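You operate a simulated robot arm through the tools that you are given. There is no shell and no other tool.

The job below is to be done with a simulated robot arm. You get a single attempt, and the scene is never put back.

Task
Shut and latch motor one's terminal lid and torque both rail bolts.
Fine: use the yellow torque wrench, stop at each click and put it back.

Only the result counts: the job must be done as asked and must still hold three seconds after the hand-in. Knocking over, shifting, dropping, spilling or breaking anything else fails it. A push-on lid holds only when it is set on centred and level and pressed home; a screw cap is set on level and turned clockwise until tight.

Robot
A 6-joint arm with a two-finger parallel gripper, fixed in place. Base frame: the origin is on the floor under the middle of its stand, x ahead of it, y to its left, z up. Readings come in mm, degrees, newtons and seconds.
With the tool pointing down near the work surface it reaches from about 100 to 540 mm from the base axis. Its first joint turns from -66.0 to 66.0 degrees. Payload 2.7 kg.
The TCP is the grasp point between the finger pads, 23 mm short of the fingertips. In the tool frame z runs along the fingers and y along their closing line. The gripper opens to 94 mm. The fingers are 38 mm wide and 10 mm thick; the gripper's body (54 by 96 mm) begins 39 mm behind the TCP.
Orientation is that of the tool frame in the base frame, as a unit quaternion [w, x, y, z]. With the fingers straight down and closing along the base's y, the tool's x points along the base's -x, its y along +y and its z along -z.

Tools
- The arm moves only by the tool send_rows. Its argument "deltas" is a list of rows, each a list of 7 numbers: the shift along the base's x, y, z in cm, then the turn, a rotation vector about the base's x, y, z in degrees, then the gripper command, from -1 (shut) to 1 (fully open), values between in proportion. In form: [[tx, ty, tz, wx, wy, wz, fingers], ...]. A call has 1 to 20 rows; each row shifts and turns the commanded pose from where the row before left it. Each row takes 0.2 s and may step no farther than 50 mm and 8.6 degrees from the row before; otherwise, or with a gripper value out of range, the whole call is refused. A pose out of reach is approached as far as the arm can. The call stops where the force on the tool passes 40 N (or 10 N more than at its start, if that is more) or the arm is blocked; 0.2 s more then pass. The fingers move at their own pace (about 45 mm/s each) and stop on an object; they squeeze with about 28 N. The grip force told is the motor's: it shows also when the fingers shut on nothing. Time passes only in rows, and 0.2 s behind the last, so rows that do not move let the fingers close. It gives the time, the measured TCP pose, the force on the tool (base axes), the opening and the grip force at its end, in the units of the frame above (readings bear some noise), with the torque about the TCP (base axes, N m) and any sound that the robot's microphone picked up.
- Cameras (640 x 400 px; columns grow to the right, rows downward): "scene" is fixed at [75.6, -435.1, 1394.1]; the picture's right is [0.75, -0.66, 0.00], its down [-0.43, -0.49, -0.76] and it looks along [0.50, 0.57, -0.65] (base axes); focal length 354 px, centre (320, 200). "wrist" rides on the gripper at [86, 16, -75] in the tool frame; the picture's right is [-0.18, 0.98, 0.00], its down [-0.58, -0.11, -0.81] and it looks along [-0.79, -0.15, 0.59] (tool axes); focal length 243 px, centre (320, 200). There is no depth. A picture from a camera that has moved, and an enlarged one, comes with that camera's place and axes in the base frame and with its lens.
- snapshot(camera): a new picture of that camera. It takes no simulated time.
- close_up(camera, box): a new picture of the part [left, top, right, bottom] of that camera's present view, enlarged. It takes no simulated time.
- job_done(): hands the job in; it is judged then, once.

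Nothing tells you positions but the pictures and the camera data. Unless the task says otherwise, let go and move clear before handing in.

The tools are called as a command line: name --pt "numbers of a row" for each row, then --argument value for the rest, lists and objects as JSON in quotes. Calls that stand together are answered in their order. send_rows: Moves the arm, as the interface text tells. Its arguments: {"type":"object","properties":{"deltas":{"type":"array"}},"required":["deltas"]} The other tools are called the same way: snapshot (camera) takes a picture; close_up (camera, box) takes an enlarged picture of a part of a camera's view; job_done () hands the job in.

At the start:

```text
time_s: 0.0
ee_pos: [445.5, 187.4, 1051.0]
tcp_rot: [0.0, 0.0, 1.0, 0.0]
wrist_force: [0.2, 0.5, -0.3]
wrist_torque: [0.0, -0.05, -0.03]
gripper_width: 94.1
gripper_force: 0.0
```

scene: 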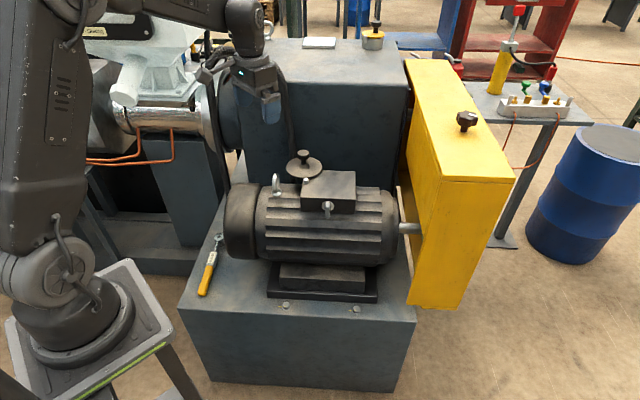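
wrist: 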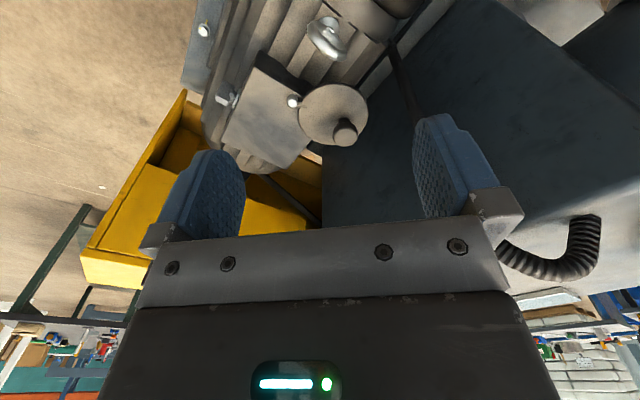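

I see a motor on a blue-grey plinth with a terminal box on top, a round lid with a knob behind it, a yellow wrench lying at the left, and two bolts in front of the motor's rail. I'll take close-ups before I plan any motion.

close_up --camera "scene" --box '[250, 140, 410, 240]'

close_up --camera "scene" --box '[180, 220, 420, 370]'

close_up --camera "scene" --box '[190, 0, 510, 200]'

close_up --camera "wrist" --box '[160, 0, 480, 200]'

```text
4.00 times, centred on (330, 190) of scene
camera zoom: at [75.6, -435.1, 1394.1], right [0.75, -0.66, 0.0], down [-0.43, -0.49, -0.76], along [0.5, 0.57, -0.65], focal length 1418 px, centre (280, 240)
```

zoom: 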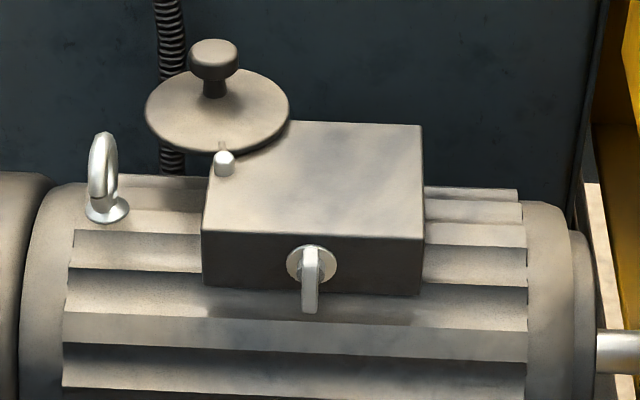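

```text
2.67 times, centred on (300, 295) of scene
camera zoom: at [75.6, -435.1, 1394.1], right [0.75, -0.66, 0.0], down [-0.43, -0.49, -0.76], along [0.5, 0.57, -0.65], focal length 945 px, centre (373, -53)
```

zoom: 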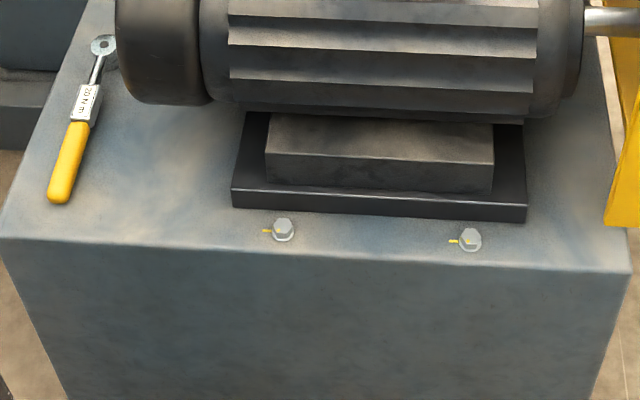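

```text
2.00 times, centred on (350, 100) of scene
camera zoom: at [75.6, -435.1, 1394.1], right [0.75, -0.66, 0.0], down [-0.43, -0.49, -0.76], along [0.5, 0.57, -0.65], focal length 709 px, centre (260, 400)
```

zoom: 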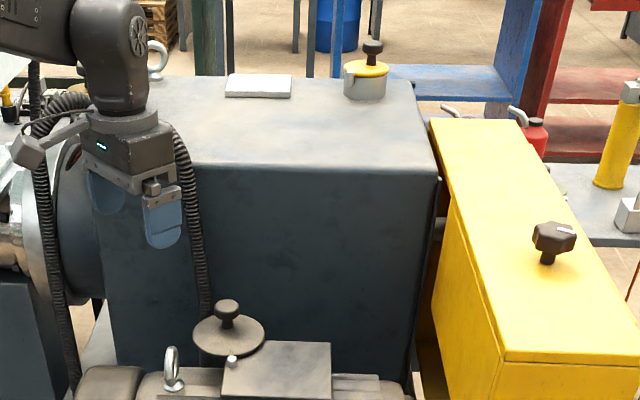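

```text
2.00 times, centred on (320, 100) of wrist
camera zoom: at [357.7, 204.3, 1126.4], right [0.18, 0.98, 0.0], down [0.58, -0.11, 0.81], along [0.79, -0.15, -0.59], focal length 485 px, centre (320, 400)
```

zoom: 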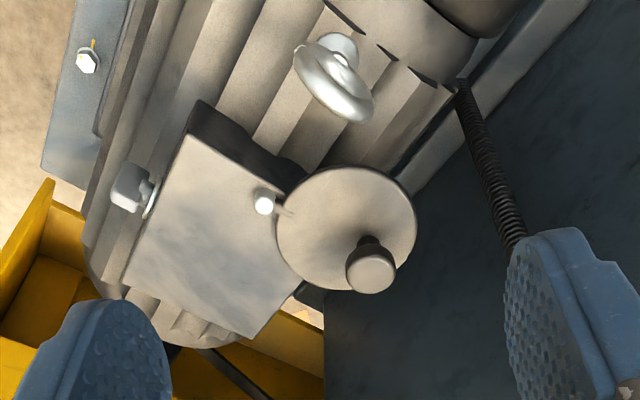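

The lid is a knobbed disc joined to the box corner by a silver pin, and a lever latch sits on the box's front face. I'll zoom in further on these parts, the wrench and the bolts.

close_up --camera "wrist" --box '[210, 50, 370, 150]'

close_up --camera "scene" --box '[280, 145, 360, 195]'

close_up --camera "scene" --box '[290, 180, 370, 230]'

close_up --camera "scene" --box '[180, 225, 276, 300]'

close_up --camera "scene" --box '[270, 290, 374, 330]'

close_up --camera "scene" --box '[0, 0, 240, 150]'

close_up --camera "scene" --box '[430, 0, 640, 140]'

```text
4.00 times, centred on (290, 100) of wrist
camera zoom: at [357.7, 204.3, 1126.4], right [0.18, 0.98, 0.0], down [0.58, -0.11, 0.81], along [0.79, -0.15, -0.59], focal length 970 px, centre (440, 600)
```

zoom: 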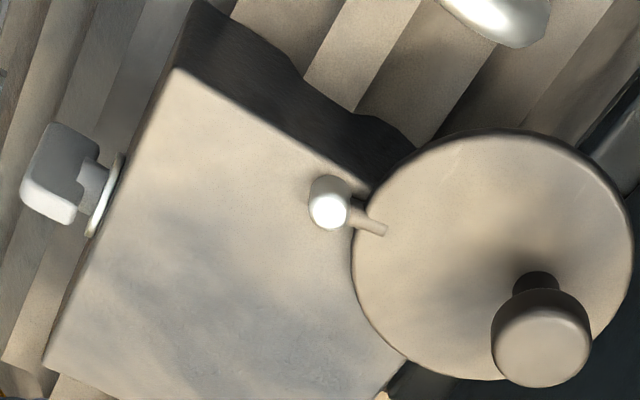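

```text
8.00 times, centred on (320, 170) of scene
camera zoom: at [75.6, -435.1, 1394.1], right [0.75, -0.66, 0.0], down [-0.43, -0.49, -0.76], along [0.5, 0.57, -0.65], focal length 2836 px, centre (320, 440)
```

zoom: 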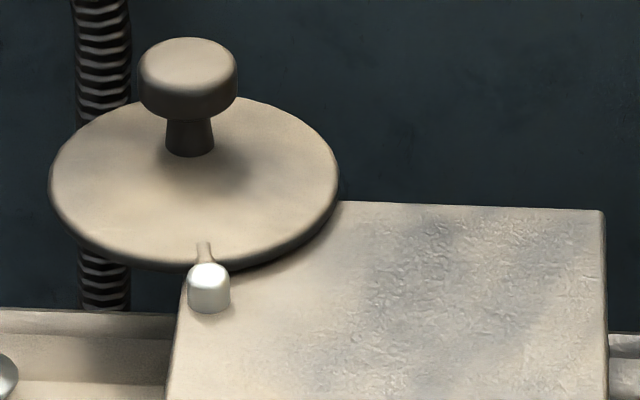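

```text
8.00 times, centred on (330, 205) of scene
camera zoom: at [75.6, -435.1, 1394.1], right [0.75, -0.66, 0.0], down [-0.43, -0.49, -0.76], along [0.5, 0.57, -0.65], focal length 2836 px, centre (240, 160)
```

zoom: 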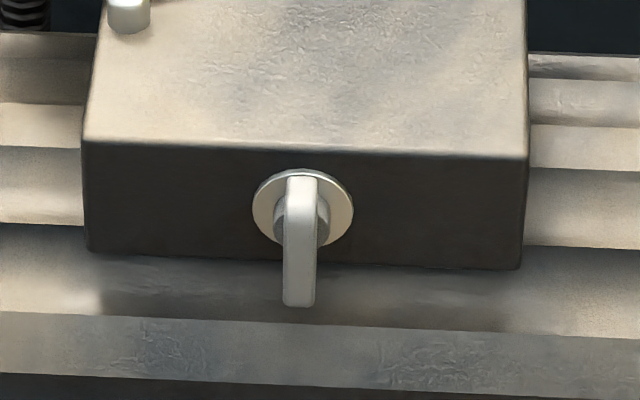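

```text
5.33 times, centred on (228, 262) of scene
camera zoom: at [75.6, -435.1, 1394.1], right [0.75, -0.66, 0.0], down [-0.43, -0.49, -0.76], along [0.5, 0.57, -0.65], focal length 1891 px, centre (811, -133)
```

zoom: 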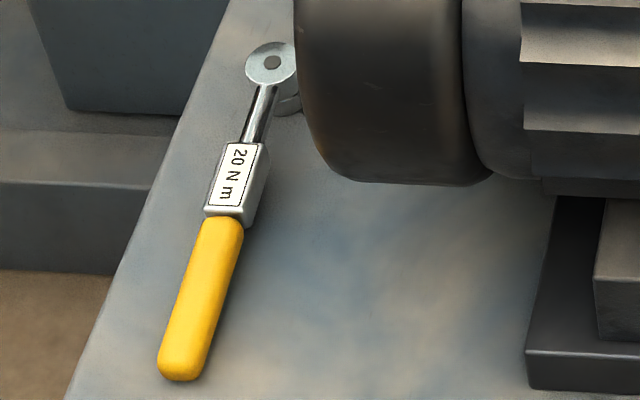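

```text
6.15 times, centred on (322, 310) of scene
camera zoom: at [75.6, -435.1, 1394.1], right [0.75, -0.66, 0.0], down [-0.43, -0.49, -0.76], along [0.5, 0.57, -0.65], focal length 2182 px, centre (308, -477)
```

zoom: 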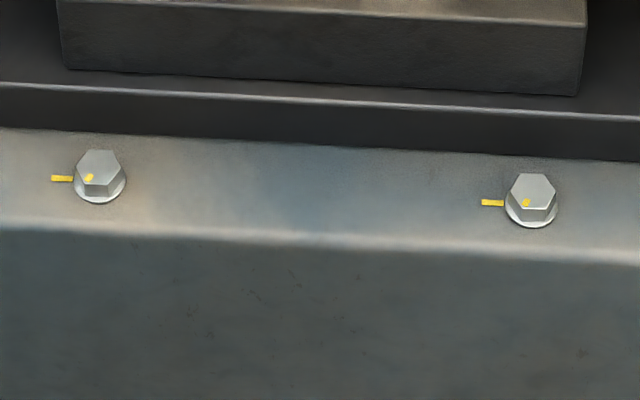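

```text
2.67 times, centred on (120, 75) of scene
camera zoom: at [75.6, -435.1, 1394.1], right [0.75, -0.66, 0.0], down [-0.43, -0.49, -0.76], along [0.5, 0.57, -0.65], focal length 945 px, centre (853, 533)
```

zoom: 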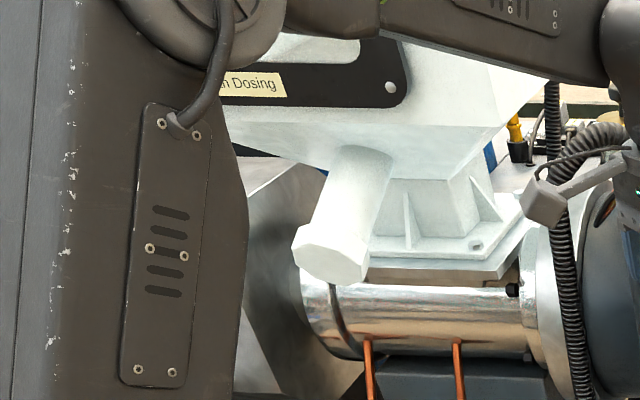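

```text
2.86 times, centred on (535, 70) of scene
camera zoom: at [75.6, -435.1, 1394.1], right [0.75, -0.66, 0.0], down [-0.43, -0.49, -0.76], along [0.5, 0.57, -0.65], focal length 1013 px, centre (-294, 571)
```

zoom: 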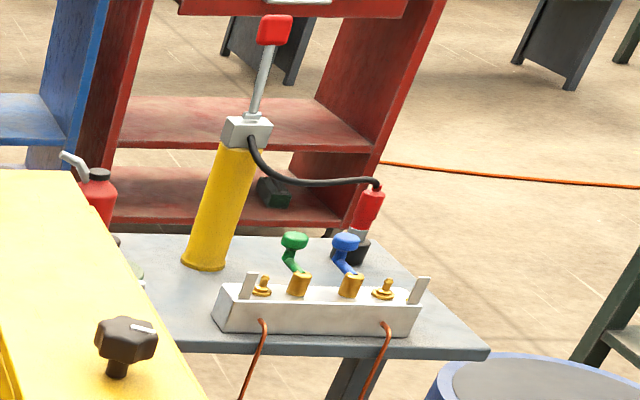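

The geometry so far, from two views: the bolts are near (374, 50, 514) and (515, -83, 514), the lid's pivot pin is near (527, 135, 837), the knob is near (575, 199, 865), and the latch lever is near (528, 51, 805). I'll pull the arm back a little to get a second wrist view with better parallax.

send_rows --pt "-4 -1 -1 0 0 0 1" --pt "-4 -1 -1 0 0 0 1" --pt "-4 -1 -1 0 0 0 1" --pt "0 0 0 0 0 0 1"

snapshot --camera "wrist"

snapshot --camera "scene"

```text
time_s: 1.0
ee_pos: [323.6, 156.9, 1022.2]
tcp_rot: [0.0, 0.0, 1.0, 0.0]
wrist_force: [-0.8, 0.5, -0.4]
wrist_torque: [0.01, -0.01, -0.02]
gripper_width: 93.9
gripper_force: 0.0
```

```text
taken
camera wrist: at [237.1, 172.8, 1096.4], right [0.18, 0.98, 0.0], down [0.58, -0.11, 0.81], along [0.79, -0.15, -0.59], focal length 243 px, centre (320, 200)
```

wrist: 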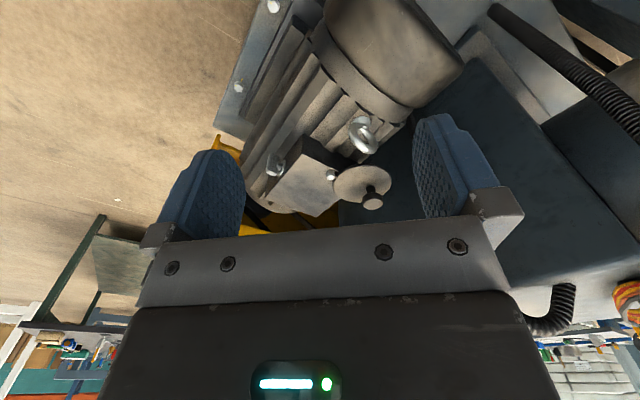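

```text
taken
```

scene: 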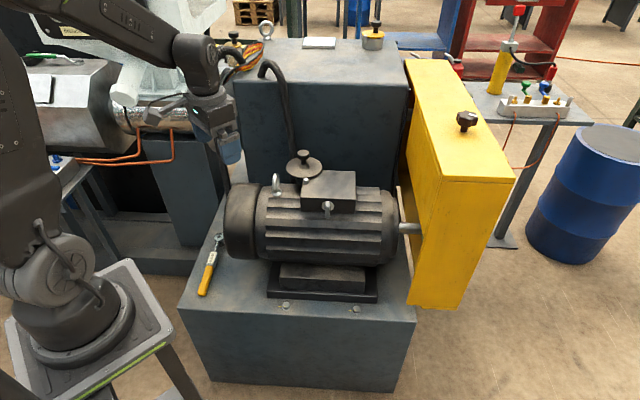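

I measure the cabinet's front face about 190 mm behind the knob, so there is room to work at the lid. I'll move above the knob at a safe height to test the reach.

send_rows --pt "4 0.7 0 0 0 0 1" --pt "4 0.7 0 0 0 0 1" --pt "4 0.7 0 0 0 0 1" --pt "4 0.7 -0.5 0 0 0 1" --pt "4 0.7 -1 0 0 0 1" --pt "4 0.7 -1 0 0 0 1" --pt "1.1 0 -1 0 0 0 1" --pt "0 0 0 0 0 0 1"

snapshot --camera "wrist"

snapshot --camera "scene"

```text
time_s: 2.8
ee_pos: [576.5, 197.9, 985.1]
tcp_rot: [0.001, -0.001, 1.0, 0.0]
wrist_force: [-0.4, -0.3, 0.8]
wrist_torque: [0.01, 0.0, 0.0]
gripper_width: 94.1
gripper_force: 0.1
```

```text
taken
camera wrist: at [488.3, 215.2, 1060.5], right [0.18, 0.98, 0.0], down [0.58, -0.11, 0.81], along [0.79, -0.15, -0.59], focal length 243 px, centre (320, 200)
```

wrist: 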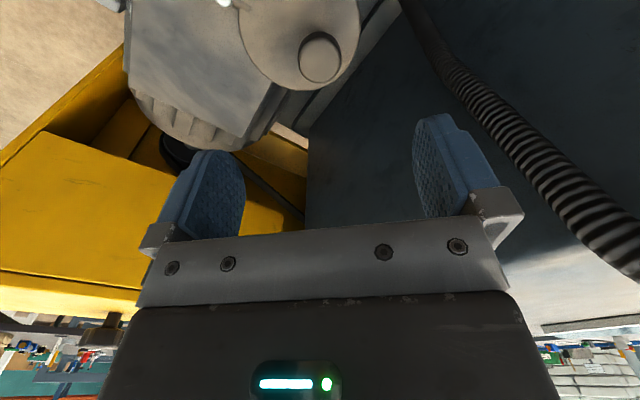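

```text
taken
```

scene: 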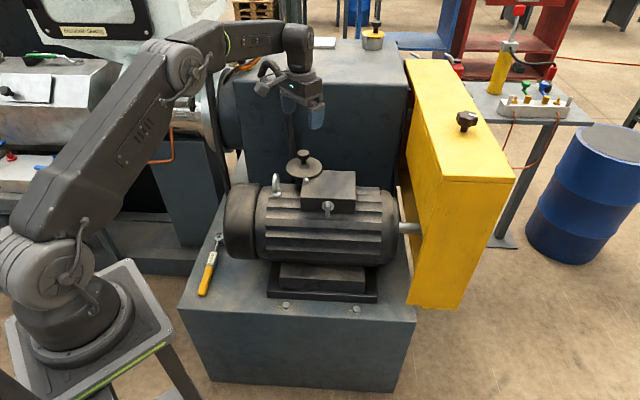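

The knob top is near (573, 200, 864) and the tool reaches it pointing straight down. I'll turn the tool about 45° so the fingers straddle the knob across its swing path, then come down to just above it.

send_rows --pt "0 0 0 0 0 7.5 0.6" --pt "0 0 -1 0 0 7.5 0.4" --pt "-0.1 0 -1 0 0 7.5 0.3" --pt "-0.1 0.1 -1 0 0 7.5 0.3" --pt "-0.1 0.1 -1 0 0 7.5 0.3" --pt "-0.1 0.1 -1 0 0 7.5 0.3" --pt "0 0 -2 0 0 0 0.3" --pt "0 0 -2 0 0 0 0.3" --pt "0 0 0 0 0 0 0.3"

snapshot --camera "wrist"

close_up --camera "scene" --box '[250, 90, 410, 190]'

```text
time_s: 4.8
ee_pos: [572.4, 203.3, 897.5]
tcp_rot: [0.0, -0.383, 0.924, 0.0]
wrist_force: [-0.2, 0.0, 0.3]
wrist_torque: [0.02, 0.03, -0.01]
gripper_width: 61.1
gripper_force: 0.1
```

```text
taken
camera wrist: at [499.7, 154.0, 972.5], right [-0.57, 0.82, 0.0], down [0.49, 0.33, 0.81], along [0.67, 0.46, -0.59], focal length 243 px, centre (320, 200)
```

wrist: 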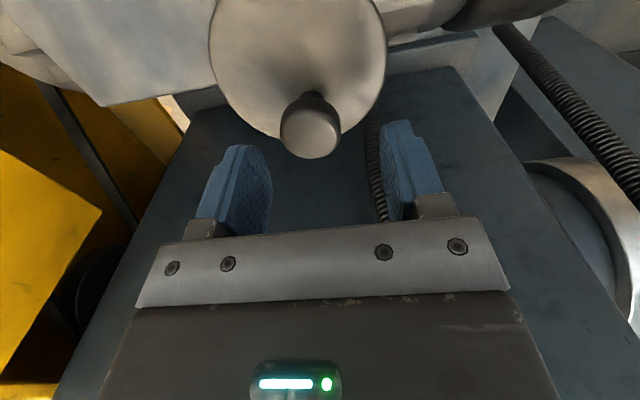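

```text
4.00 times, centred on (330, 140) of scene
camera zoom: at [75.6, -435.1, 1394.1], right [0.75, -0.66, 0.0], down [-0.43, -0.49, -0.76], along [0.5, 0.57, -0.65], focal length 1418 px, centre (280, 440)
```

zoom: 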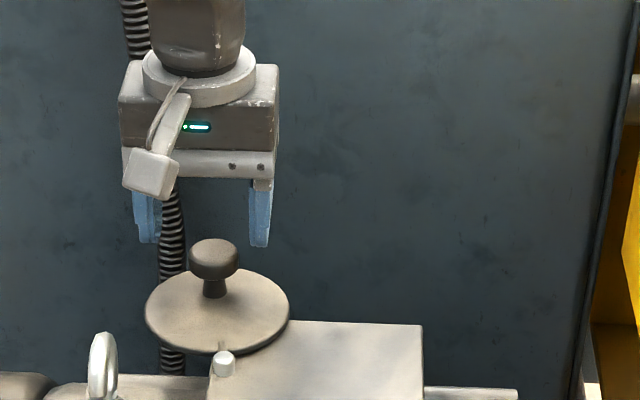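

The knob sits between the fingers, about 4 mm off centre. I'll correct the offset and descend until the fingertips flank the knob head just above the disc.

send_rows --pt "0.15 -0.3 -1 0 0 0 0.3" --pt "0 0 -1 0 0 0 0.3" --pt "0 0 -0.9 0 0 0 0.3" --pt "0 0 0 0 0 0 0.3"

snapshot --camera "wrist"

close_up --camera "scene" --box '[265, 120, 361, 180]'

```text
time_s: 5.8
ee_pos: [573.7, 200.3, 867.1]
tcp_rot: [0.0, -0.383, 0.924, 0.0]
wrist_force: [0.2, 0.0, 0.0]
wrist_torque: [0.01, -0.03, 0.0]
gripper_width: 61.1
gripper_force: 0.0
```

```text
taken
camera wrist: at [500.8, 151.0, 942.9], right [-0.56, 0.83, 0.0], down [0.49, 0.33, 0.81], along [0.67, 0.46, -0.59], focal length 243 px, centre (320, 200)
```

wrist: 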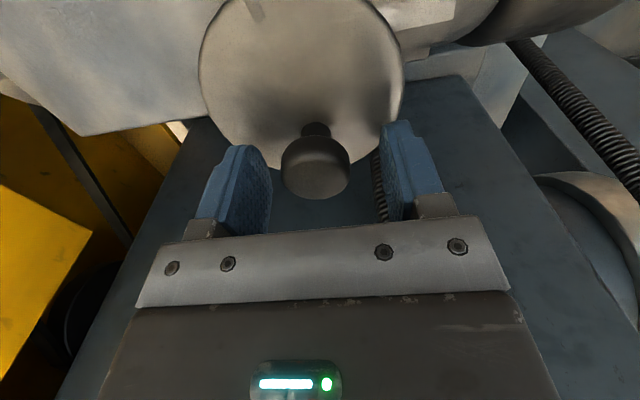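

```text
6.67 times, centred on (313, 150) of scene
camera zoom: at [75.6, -435.1, 1394.1], right [0.75, -0.66, 0.0], down [-0.43, -0.49, -0.76], along [0.5, 0.57, -0.65], focal length 2364 px, centre (367, 533)
```

zoom: 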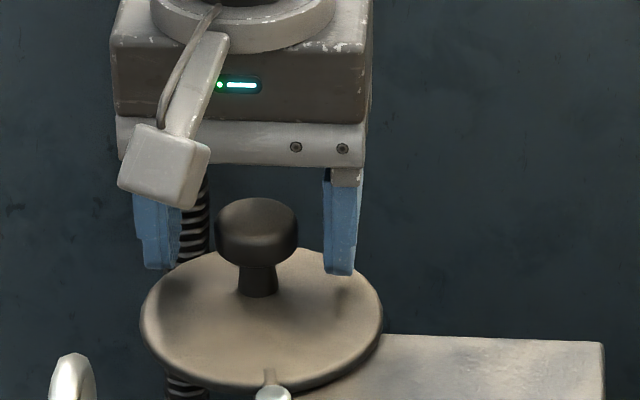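

The knob is centred in the finger gap with the fingertips just above the disc. I'll narrow the gap to a loose cage and begin swinging the lid clockwise about its pin.

send_rows --pt "0 0 0 0 0 0 -0.06" --pt "0 0 0 0 0 0 -0.06" --pt "0.76 -0.7 0 0 0 -7 -0.06" --pt "0.73 -0.76 0 0 0 -7 -0.06" --pt "0.62 -0.86 0 0 0 -7 -0.06" --pt "0.51 -0.93 0 0 0 -7 -0.06"

snapshot --camera "wrist"

close_up --camera "scene" --box '[265, 120, 393, 200]'

```text
time_s: 7.2
ee_pos: [599.2, 167.3, 867.4]
tcp_rot: [0.0, -0.147, 0.989, 0.0]
wrist_force: [-0.1, 0.0, 0.3]
wrist_torque: [0.03, 0.03, -0.01]
gripper_width: 44.2
gripper_force: 0.0
```

```text
taken
camera wrist: at [511.5, 157.7, 942.9], right [-0.11, 0.99, 0.0], down [0.59, 0.06, 0.81], along [0.8, 0.09, -0.59], focal length 243 px, centre (320, 200)
```

wrist: 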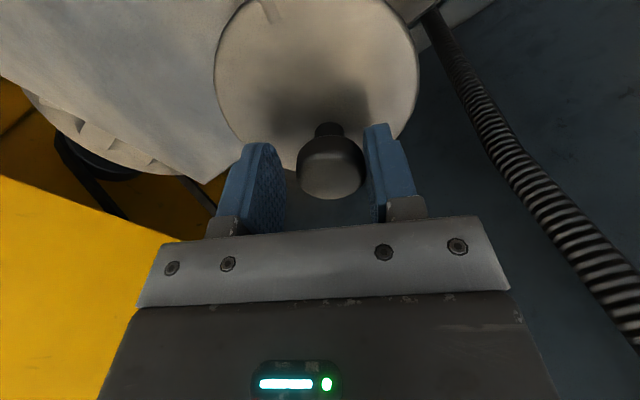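

```text
5.00 times, centred on (329, 160) of scene
camera zoom: at [75.6, -435.1, 1394.1], right [0.75, -0.66, 0.0], down [-0.43, -0.49, -0.76], along [0.5, 0.57, -0.65], focal length 1773 px, centre (275, 400)
```

zoom: 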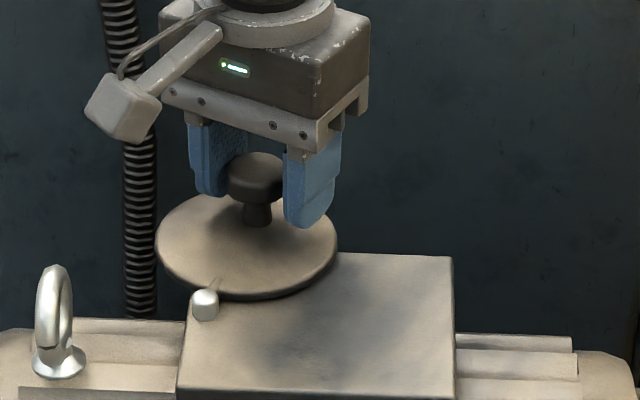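

The lid is following smoothly with almost no force. I'll continue along the arc.

send_rows --pt "0.39 -0.97 0 0 0 -7 -0.06" --pt "0.24 -1.03 0 0 0 -7 -0.06" --pt "0.1 -1.06 0 0 0 -7 -0.06" --pt "-0.05 -1.06 0 0 0 -7 -0.06" --pt "-0.18 -1.04 0 0 0 -7 -0.06" --pt "-0.33 -1.01 0 0 0 -7 -0.06"

snapshot --camera "wrist"

close_up --camera "scene" --box '[265, 120, 393, 200]'

```text
time_s: 8.6
ee_pos: [603.4, 105.0, 868.1]
tcp_rot: [0.001, 0.218, 0.976, 0.0]
wrist_force: [0.3, 0.0, -0.6]
wrist_torque: [-0.01, 0.01, 0.0]
gripper_width: 44.2
gripper_force: 0.0
```

```text
taken
camera wrist: at [530.1, 157.4, 942.4], right [0.58, 0.81, 0.0], down [0.48, -0.35, 0.81], along [0.66, -0.47, -0.59], focal length 243 px, centre (320, 200)
```

wrist: 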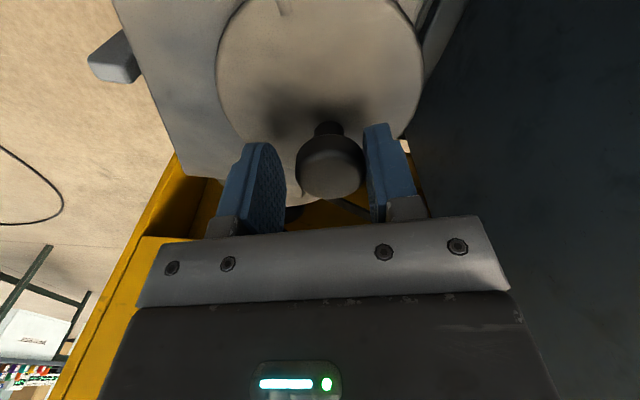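

```text
5.00 times, centred on (329, 160) of scene
camera zoom: at [75.6, -435.1, 1394.1], right [0.75, -0.66, 0.0], down [-0.43, -0.49, -0.76], along [0.5, 0.57, -0.65], focal length 1773 px, centre (275, 400)
```

zoom: 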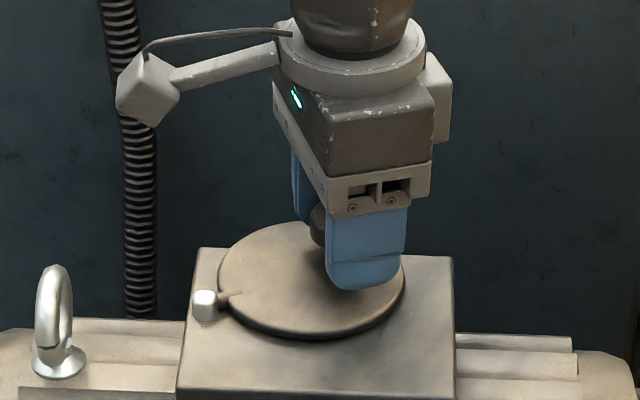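

The lid is now mostly over the box. I'll go on toward fully closed, watching the force for a stop.

send_rows --pt "-0.48 -0.96 0 0 0 -7 -0.06" --pt "-0.58 -0.89 0 0 0 -7 -0.06" --pt "-0.69 -0.8 0 0 0 -7 -0.06" --pt "0 0 0 0 0 0 -0.06"

snapshot --camera "wrist"

close_up --camera "scene" --box '[265, 120, 393, 200]'

```text
time_s: 9.6
ee_pos: [583.3, 78.7, 867.5]
tcp_rot: [0.0, 0.391, 0.92, 0.0]
wrist_force: [0.8, -0.2, 0.6]
wrist_torque: [-0.01, 0.01, 0.01]
gripper_width: 44.0
gripper_force: 0.0
```

```text
taken
camera wrist: at [534.8, 153.3, 942.6], right [0.84, 0.55, 0.0], down [0.32, -0.49, 0.81], along [0.44, -0.67, -0.59], focal length 243 px, centre (320, 200)
```

wrist: 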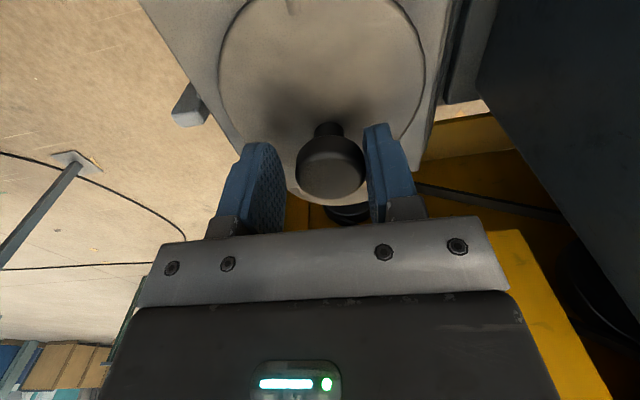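

```text
5.00 times, centred on (329, 160) of scene
camera zoom: at [75.6, -435.1, 1394.1], right [0.75, -0.66, 0.0], down [-0.43, -0.49, -0.76], along [0.5, 0.57, -0.65], focal length 1773 px, centre (275, 400)
```

zoom: 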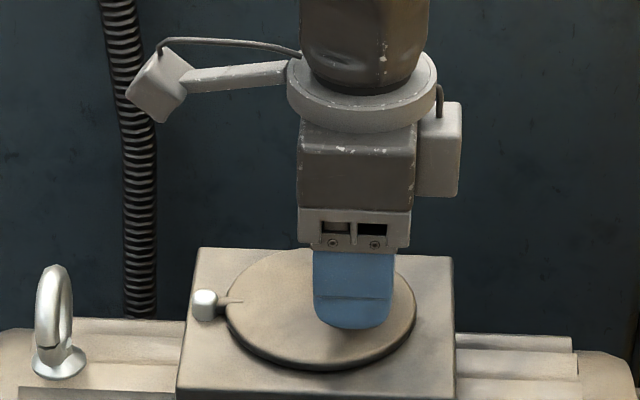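

The lid is nearly centred, with the knob lagging a few degrees against the trailing finger. I'll make small steps to find the closed stop.

send_rows --pt "-0.2 -0.18 0 0 0 -2 -0.06" --pt "-0.18 -0.16 0 0 0 -2 -0.06" --pt "0 0 0 0 0 0 -0.06"

close_up --camera "scene" --box '[285, 150, 381, 210]'

snapshot --camera "wrist"

```text
time_s: 10.4
ee_pos: [579.1, 75.7, 867.2]
tcp_rot: [0.001, 0.422, 0.907, 0.001]
wrist_force: [2.4, 6.0, -2.0]
wrist_torque: [0.05, -0.03, 0.05]
gripper_width: 46.8
gripper_force: 2.8
```

```text
6.67 times, centred on (333, 180) of scene
camera zoom: at [75.7, -435.0, 1394.1], right [0.75, -0.66, 0.0], down [-0.43, -0.49, -0.76], along [0.5, 0.57, -0.65], focal length 2364 px, centre (233, 333)
```

zoom: 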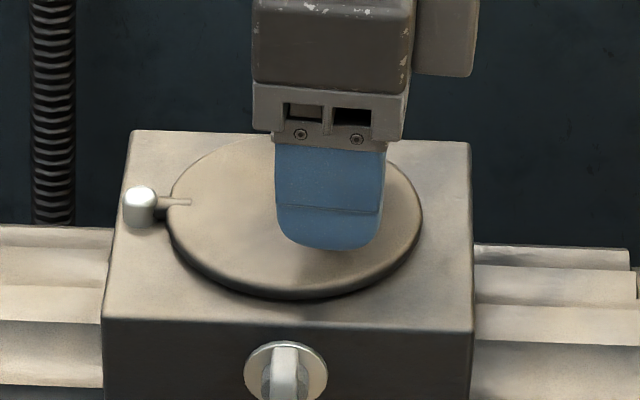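

```text
taken
camera wrist: at [535.9, 153.2, 942.1], right [0.87, 0.49, 0.0], down [0.29, -0.52, 0.81], along [0.4, -0.7, -0.59], focal length 243 px, centre (320, 200)
```

wrist: 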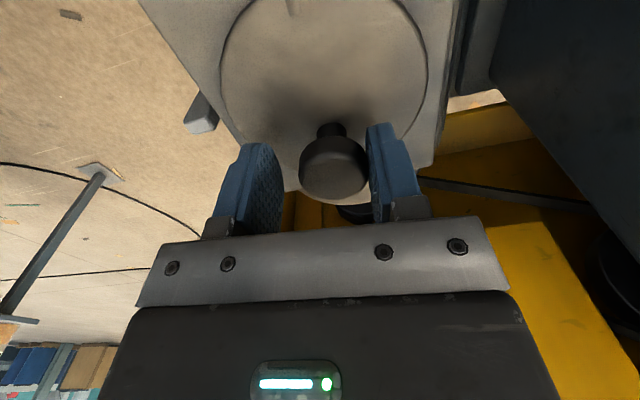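

The fingers now feel a stop: about 6 N of reaction, and the gripper was pushed slightly open. The disc looks centred on the box. I'll ease off, rise clear, and check that the lid stays put.

send_rows --pt "0.25 0.22 0 0 0 0 0.1" --pt "0 0 1 0 0 0 0.2" --pt "0 0 2 0 0 0 0.2" --pt "0 0 3 0 0 0 0.2" --pt "0 0 4 0 0 0 0.2" --pt "-3 -1 3 0 0 7 0" --pt "-4 -1 0 0 0 8 -0.5" --pt "-4 -1 0 0 0 8 -1" --pt "-4 -1 0 0 0 8 -1" --pt "0 0 0 0 0 8 -1"

snapshot --camera "wrist"

close_up --camera "scene" --box '[285, 150, 381, 210]'

```text
time_s: 12.6
ee_pos: [432.5, 37.2, 994.9]
tcp_rot: [0.001, 0.095, 0.995, 0.0]
wrist_force: [0.8, 1.7, -1.1]
wrist_torque: [-0.03, 0.0, -0.03]
gripper_width: 0.0
gripper_force: 27.7
```

```text
taken
camera wrist: at [350.7, 70.9, 1070.2], right [0.37, 0.93, 0.0], down [0.55, -0.22, 0.81], along [0.75, -0.29, -0.59], focal length 243 px, centre (320, 200)
```

wrist: 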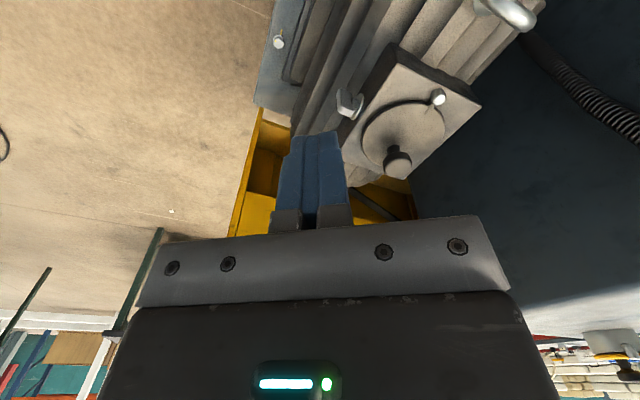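

```text
6.67 times, centred on (333, 180) of scene
camera zoom: at [75.6, -435.1, 1394.1], right [0.75, -0.66, 0.0], down [-0.43, -0.49, -0.76], along [0.5, 0.57, -0.65], focal length 2364 px, centre (233, 333)
```

zoom: 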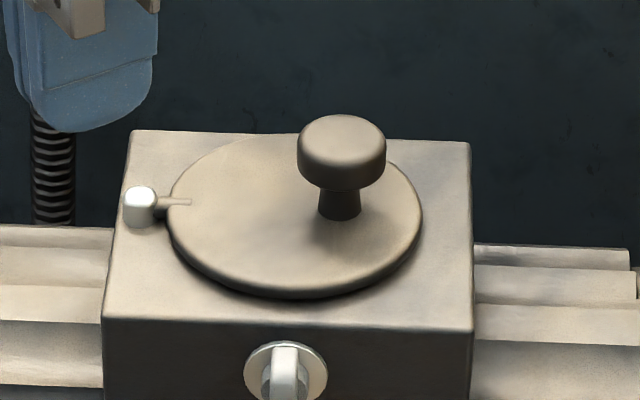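

The lid stays shut after release. Next is the latch lever on the front face, so I'll look at it closely.

close_up --camera "wrist" --box '[310, 70, 390, 120]'

close_up --camera "scene" --box '[306, 190, 354, 220]'

```text
8.00 times, centred on (350, 95) of wrist
camera zoom: at [350.7, 70.9, 1070.2], right [0.37, 0.93, 0.0], down [0.55, -0.22, 0.81], along [0.75, -0.29, -0.59], focal length 1941 px, centre (80, 1040)
```

zoom: 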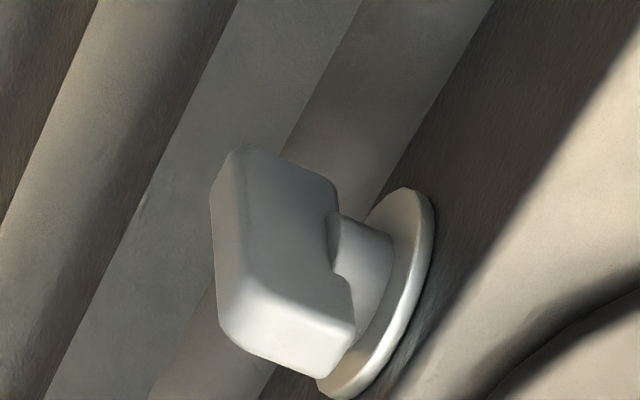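

```text
13.33 times, centred on (330, 205) of scene
camera zoom: at [75.6, -435.1, 1394.1], right [0.75, -0.66, 0.0], down [-0.43, -0.49, -0.76], along [0.5, 0.57, -0.65], focal length 4727 px, centre (187, 133)
```

zoom: 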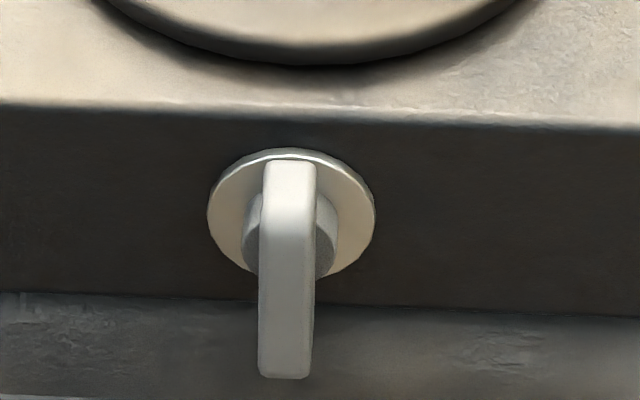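

The latch is a wing knob: a bar about 40 mm tall and 10 mm wide, its axis through roughly (529, 50, 803) and square to the front face. I plan to grip it with the tool horizontal along that axis and turn it. First I'll reorient the tool in free space away from the motor.

send_rows --pt "-1 -1.5 0 0 0 8 -1" --pt "-1 -1.5 0 0 0 8 -0.5" --pt "-1 -1.5 0 0 0 8 -0.15" --pt "-1 -1.5 0 0 0 8 -0.15" --pt "-1 -1.5 0 0 0 8 -0.15" --pt "0 -1.5 0 0 0 8 -0.15" --pt "0 -1.5 0 0 0 8 -0.15" --pt "0 0 0 5.785 -5.785 0 -0.15" --pt "0 0 0 5.785 -5.785 0 -0.15" --pt "0 0 0 5.785 -5.785 0 -0.15" --pt "0 0 0 5.785 -5.785 0 -0.15" --pt "0 0 0 5.785 -5.785 0 -0.15" --pt "0 0 0 0 0 0 -0.15"

snapshot --camera "scene"

```text
time_s: 15.4
ee_pos: [381.8, -67.8, 997.1]
tcp_rot: [0.324, -0.358, 0.865, 0.134]
wrist_force: [0.0, 0.3, 0.3]
wrist_torque: [-0.03, 0.0, 0.0]
gripper_width: 40.1
gripper_force: 0.0
```

```text
taken
```

scene: 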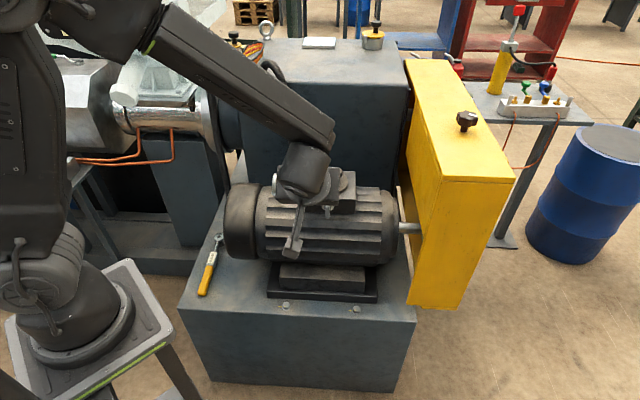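

The tilt is going well. I'll finish it to horizontal and check the pose.

send_rows --pt "0 0 -1 5.785 -5.785 0 -0.15" --pt "0 0 -1 5.785 -5.785 0 -0.15" --pt "0 0 -1 5.785 -5.785 0 -0.15" --pt "0 0 -1 5.785 -5.785 0 -0.15" --pt "0 0 -1 5.785 -5.785 0 -0.15" --pt "0 0 -1 5.785 -5.785 0 -0.15" --pt "0 0 0 0 0 0 -0.15"

snapshot --camera "scene"

snapshot --camera "wrist"

```text
time_s: 17.0
ee_pos: [381.5, -67.0, 936.1]
tcp_rot: [0.655, -0.27, 0.651, 0.271]
wrist_force: [0.0, -0.6, 0.5]
wrist_torque: [-0.01, -0.02, 0.0]
gripper_width: 39.6
gripper_force: 0.1
```

```text
taken
```

scene: 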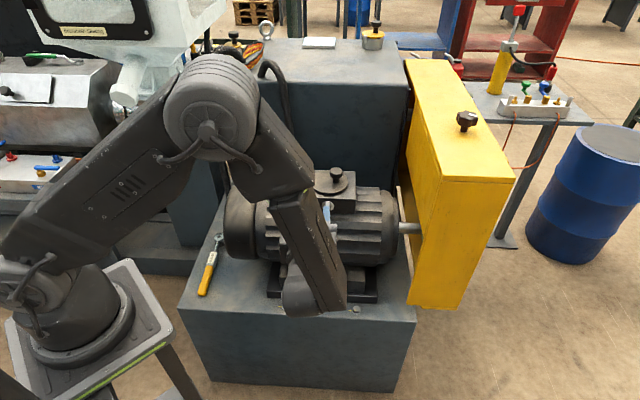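

```text
taken
camera wrist: at [317.5, -106.8, 850.3], right [-0.7, 0.69, 0.18], down [-0.5, -0.65, 0.58], along [0.52, 0.31, 0.8], focal length 243 px, centre (320, 200)
```

wrist: 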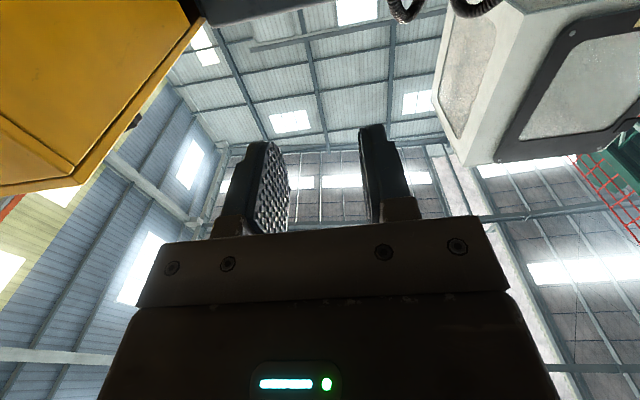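

The tool is now horizontal and pointing squarely at the box face. I'll move to about 100 mm in front of the wing knob at its height.

send_rows --pt "1.9 1.2 -2 0 0 0 -0.15" --pt "1.9 1.2 -2 0 0 0 -0.15" --pt "1.9 1.1 -2 0 0 0 -0.15" --pt "1.9 1.1 -2 0 0 0 -0.15" --pt "0 0 -2.5 0 0 0 -0.15" --pt "0 0 -2.3 0 0 0 -0.15" --pt "0 0 0 0 0 0 -0.15"

close_up --camera "scene" --box '[240, 150, 400, 250]'

snapshot --camera "wrist"

```text
time_s: 18.6
ee_pos: [457.4, -25.0, 810.2]
tcp_rot: [0.655, -0.27, 0.652, 0.271]
wrist_force: [0.2, 0.1, -0.2]
wrist_torque: [0.01, 0.02, 0.01]
gripper_width: 40.1
gripper_force: 0.0
```

```text
4.00 times, centred on (320, 200) of scene
camera zoom: at [75.6, -435.1, 1394.1], right [0.75, -0.66, 0.0], down [-0.43, -0.49, -0.76], along [0.5, 0.57, -0.65], focal length 1418 px, centre (320, 200)
```

zoom: 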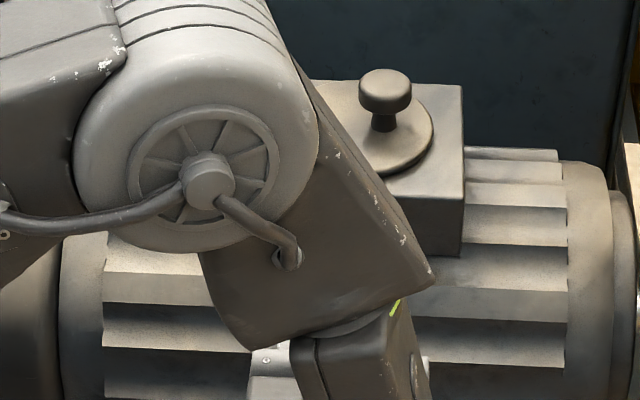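

```text
taken
camera wrist: at [393.3, -64.0, 723.4], right [-0.7, 0.69, 0.18], down [-0.49, -0.65, 0.58], along [0.52, 0.31, 0.79], focal length 243 px, centre (320, 200)
```

wrist: 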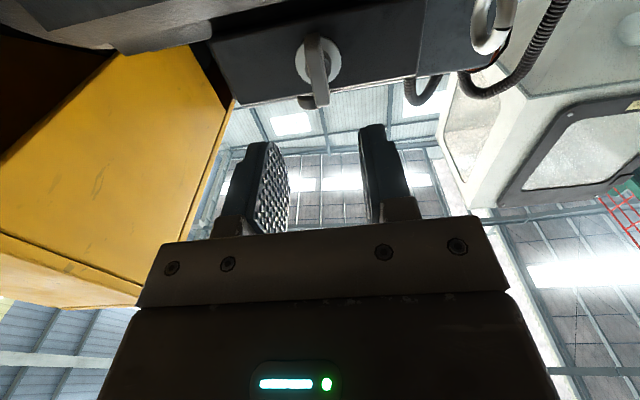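

The wrist camera now sees the wing knob from below, aligned between the fingers. I'll advance in two stages, stopping short first to check.

send_rows --pt "1.5 1.5 -0.1 0 0 0 -0.15" --pt "1.5 1.5 -0.1 0 0 0 -0.15" --pt "0.6 0.6 -0.1 0 0 0 -0.15" --pt "0 0 0 0 0 0 -0.15"

snapshot --camera "wrist"

close_up --camera "wrist" --box '[200, 60, 440, 210]'

```text
time_s: 19.6
ee_pos: [493.7, 13.9, 806.4]
tcp_rot: [0.654, -0.27, 0.652, 0.271]
wrist_force: [-0.3, 0.1, -0.1]
wrist_torque: [-0.01, 0.0, -0.02]
gripper_width: 39.8
gripper_force: 0.2
```

```text
taken
camera wrist: at [429.9, -25.2, 720.4], right [-0.7, 0.69, 0.18], down [-0.49, -0.65, 0.58], along [0.52, 0.31, 0.79], focal length 243 px, centre (320, 200)
```

wrist: 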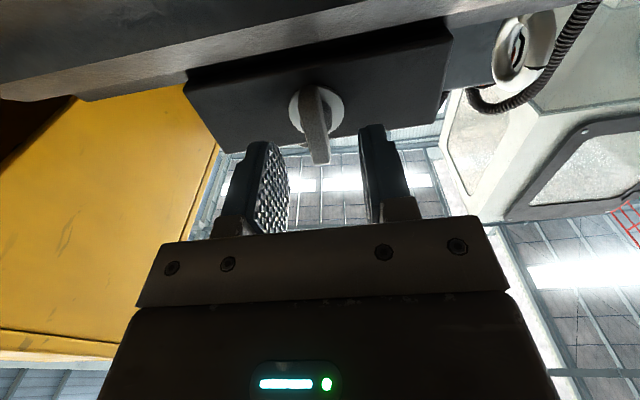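

```text
2.67 times, centred on (320, 135) of wrist
camera zoom: at [429.9, -25.2, 720.4], right [-0.7, 0.69, 0.18], down [-0.49, -0.65, 0.58], along [0.52, 0.31, 0.79], focal length 647 px, centre (320, 373)
```

zoom: 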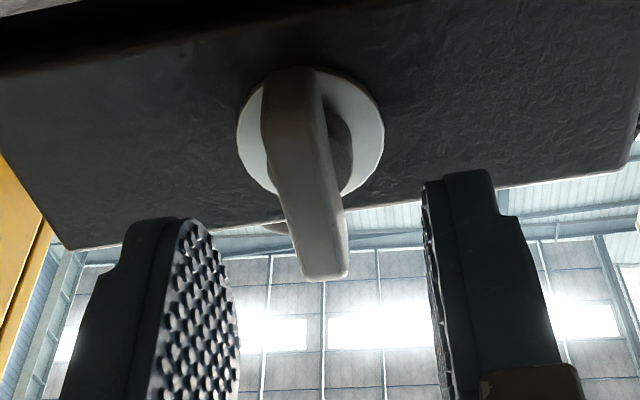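

The bar is well centred between the fingers. I'll advance the last 20 mm and close gently on it.

send_rows --pt "0.7 0.7 0 0 0 0 -0.15" --pt "0.7 0.7 0 0 0 0 -0.15" --pt "0 0 0 0 0 0 -0.15"

close_up --camera "wrist" --box '[200, 60, 440, 210]'

```text
time_s: 20.4
ee_pos: [508.7, 29.1, 807.2]
tcp_rot: [0.654, -0.27, 0.652, 0.271]
wrist_force: [0.1, 0.7, -0.2]
wrist_torque: [0.02, -0.01, 0.0]
gripper_width: 40.0
gripper_force: 0.0
```

```text
2.67 times, centred on (320, 135) of wrist
camera zoom: at [444.2, -11.9, 720.5], right [-0.7, 0.69, 0.18], down [-0.49, -0.65, 0.58], along [0.52, 0.31, 0.79], focal length 647 px, centre (320, 373)
```

zoom: 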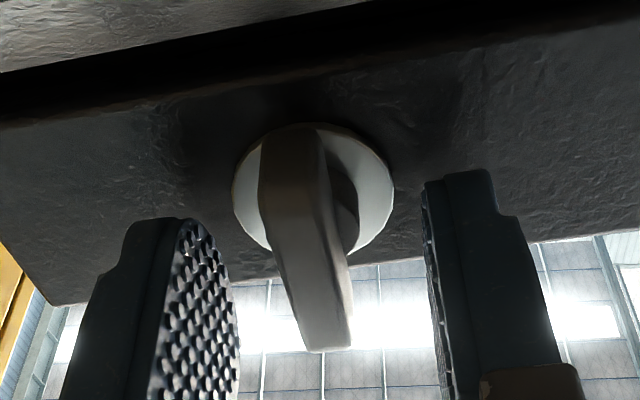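

send_rows --pt "0 0 0 0 0 0 -0.5" --pt "0 0 0 0 0 0 -1" --pt "0 0 0 0 0 0 -1" --pt "0 0 0 0 0 0 -1"

close_up --camera "wrist" --box '[200, 60, 440, 210]'

```text
time_s: 21.4
ee_pos: [508.0, 28.0, 807.3]
tcp_rot: [0.655, -0.27, 0.652, 0.27]
wrist_force: [5.4, -2.0, -3.0]
wrist_torque: [-0.01, -0.02, 0.01]
gripper_width: 17.7
gripper_force: 45.3
```

```text
2.67 times, centred on (320, 135) of wrist
camera zoom: at [444.4, -12.2, 720.5], right [-0.7, 0.69, 0.18], down [-0.49, -0.65, 0.58], along [0.52, 0.31, 0.79], focal length 647 px, centre (320, 373)
```

zoom: 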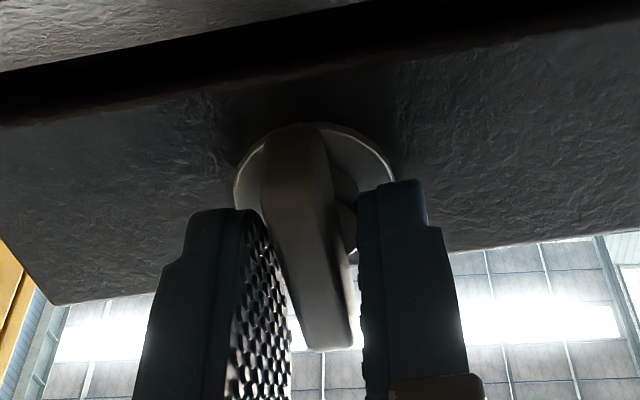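

The opening reads 17.7 mm, so the fingertips are on the round hub behind the bar. I'll open, back off about 6 mm, and close on the bar itself.

send_rows --pt "0 0 0 0 0 0 -0.3" --pt "-0.42 -0.42 0 0 0 0 -0.3" --pt "0 0 0 0 0 0 -0.6" --pt "0 0 0 0 0 0 -1" --pt "0 0 0 0 0 0 -1" --pt "0 0 0 0 0 0 -1"

close_up --camera "wrist" --box '[200, 60, 440, 210]'

```text
time_s: 22.8
ee_pos: [504.8, 23.8, 805.7]
tcp_rot: [0.654, -0.27, 0.652, 0.271]
wrist_force: [1.3, -1.0, 0.2]
wrist_torque: [-0.04, 0.03, -0.12]
gripper_width: 9.9
gripper_force: 45.6
```

```text
2.67 times, centred on (320, 135) of wrist
camera zoom: at [439.9, -16.7, 719.8], right [-0.7, 0.69, 0.18], down [-0.49, -0.65, 0.58], along [0.52, 0.31, 0.79], focal length 647 px, centre (320, 373)
```

zoom: 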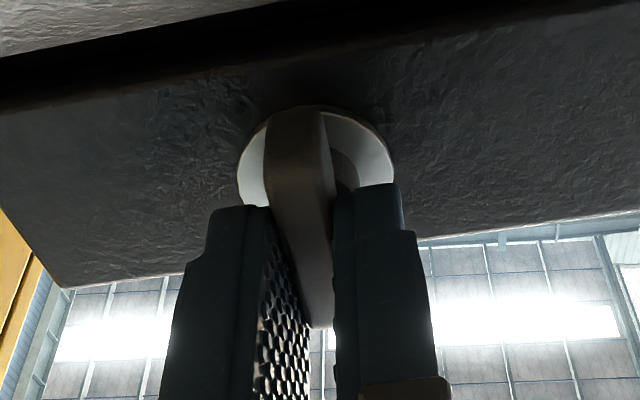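

I now have a firm grip on the bar at 9.9 mm. I'll try a small clockwise turn, as seen from the front, and read the resistance.

send_rows --pt "0 0 0 3 3 0 -1" --pt "0 0 0 3 3 0 -1" --pt "0.02 -0.02 0 3 3 0 -1"

close_up --camera "wrist" --box '[200, 60, 440, 210]'

```text
time_s: 23.6
ee_pos: [505.7, 22.7, 804.9]
tcp_rot: [0.62, -0.195, 0.679, 0.341]
wrist_force: [10.0, -8.5, -14.7]
wrist_torque: [0.83, -0.89, -0.47]
gripper_width: 10.1
gripper_force: 45.1
```

```text
2.67 times, centred on (320, 135) of wrist
camera zoom: at [427.1, -3.9, 725.7], right [-0.65, 0.65, 0.4], down [-0.41, -0.74, 0.54], along [0.65, 0.19, 0.74], focal length 647 px, centre (320, 373)
```

zoom: 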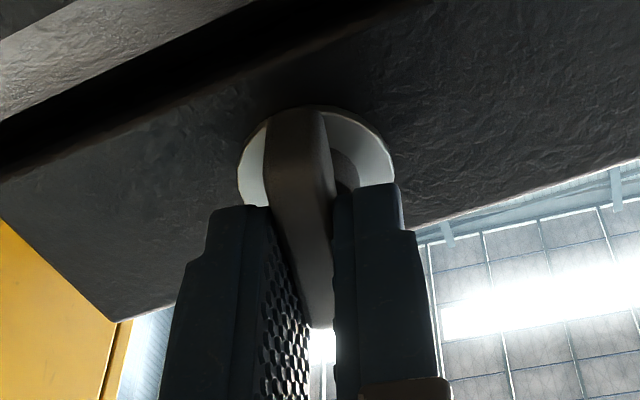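

The bar turned about 13° with the grip, so clockwise is free. There is some side load, so I'll pause to see whether it settles.

send_rows --pt "0 0 0 0 0 0 -1" --pt "0 0 0 0 0 0 -1"

```text
time_s: 24.2
ee_pos: [504.3, 22.5, 806.8]
tcp_rot: [0.62, -0.195, 0.679, 0.341]
wrist_force: [10.7, -13.5, -21.3]
wrist_torque: [0.59, -0.72, -0.52]
gripper_width: 9.6
gripper_force: 44.1
```

The load suggests the knob axis is slightly below the grip point. I'll shift the tool a touch down and sideways to relieve it.

send_rows --pt "0.05 -0.05 -0.06 0 0 0 -1" --pt "0 0 0 0 0 0 -1"

```text
time_s: 24.8
ee_pos: [505.3, 23.5, 805.5]
tcp_rot: [0.621, -0.197, 0.678, 0.341]
wrist_force: [2.5, -14.9, -2.0]
wrist_torque: [-1.14, 1.02, 0.08]
gripper_width: 10.1
gripper_force: 45.3
```

A rigid grip makes small misalignments stiff. I'll loosen the fingers to about 13 mm so they act as a loose wrench around the bar, and keep turning about the knob's axis.

send_rows --pt "0 0 0 0 0 0 -0.72" --pt "0.03 -0.03 0 4.5 4.5 0 -0.72" --pt "0.03 -0.03 -0.01 4.5 4.5 0 -0.72" --pt "0.03 -0.03 -0.02 4.5 4.5 0 -0.72" --pt "0.025 -0.025 -0.02 4.5 4.5 0 -0.72"

close_up --camera "wrist" --box '[200, 60, 440, 210]'

```text
time_s: 26.0
ee_pos: [506.4, 22.0, 804.8]
tcp_rot: [0.529, -0.041, 0.705, 0.471]
wrist_force: [1.8, -2.3, -0.7]
wrist_torque: [-0.06, -0.01, -0.04]
gripper_width: 14.4
gripper_force: 1.6
```

```text
2.67 times, centred on (320, 135) of wrist
camera zoom: at [405.8, 18.1, 747.5], right [-0.47, 0.46, 0.75], down [-0.26, -0.89, 0.39], along [0.85, -0.01, 0.53], focal length 647 px, centre (320, 373)
```

zoom: 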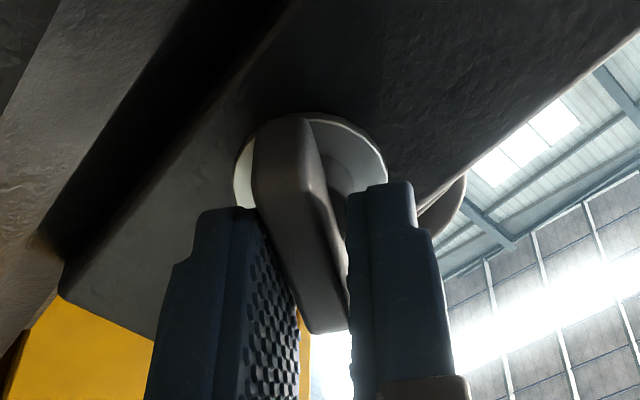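

The loose-wrench approach turns the bar with very little force; it is now at about 38°. I'll continue.

send_rows --pt "0.023 -0.023 -0.03 4.5 4.5 0 -0.72" --pt "0.021 -0.021 -0.033 4.5 4.5 0 -0.72" --pt "0.018 -0.018 -0.035 4.5 4.5 0 -0.72" --pt "0.015 -0.015 -0.039 4.5 4.5 0 -0.72" --pt "0.012 -0.012 -0.041 4.5 4.5 0 -0.72"

close_up --camera "wrist" --box '[200, 60, 440, 210]'

```text
time_s: 27.2
ee_pos: [506.2, 22.0, 803.1]
tcp_rot: [0.38, 0.154, 0.689, 0.597]
wrist_force: [0.5, -0.4, -2.1]
wrist_torque: [-0.03, 0.0, -0.06]
gripper_width: 14.3
gripper_force: 1.2
```

```text
2.67 times, centred on (320, 135) of wrist
camera zoom: at [392.2, 31.0, 789.8], right [-0.12, 0.11, 0.99], down [-0.16, -0.98, 0.09], along [0.98, -0.15, 0.13], focal length 647 px, centre (320, 373)
```

zoom: 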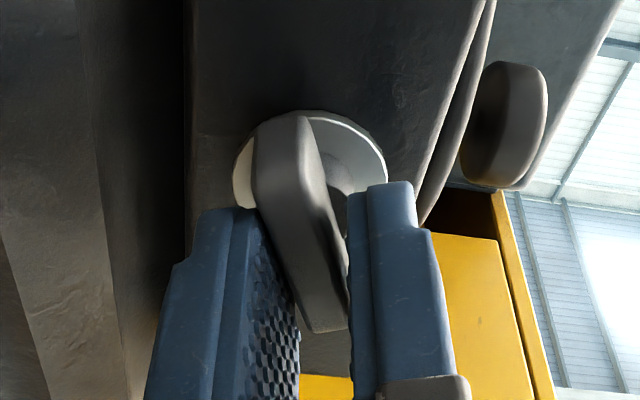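

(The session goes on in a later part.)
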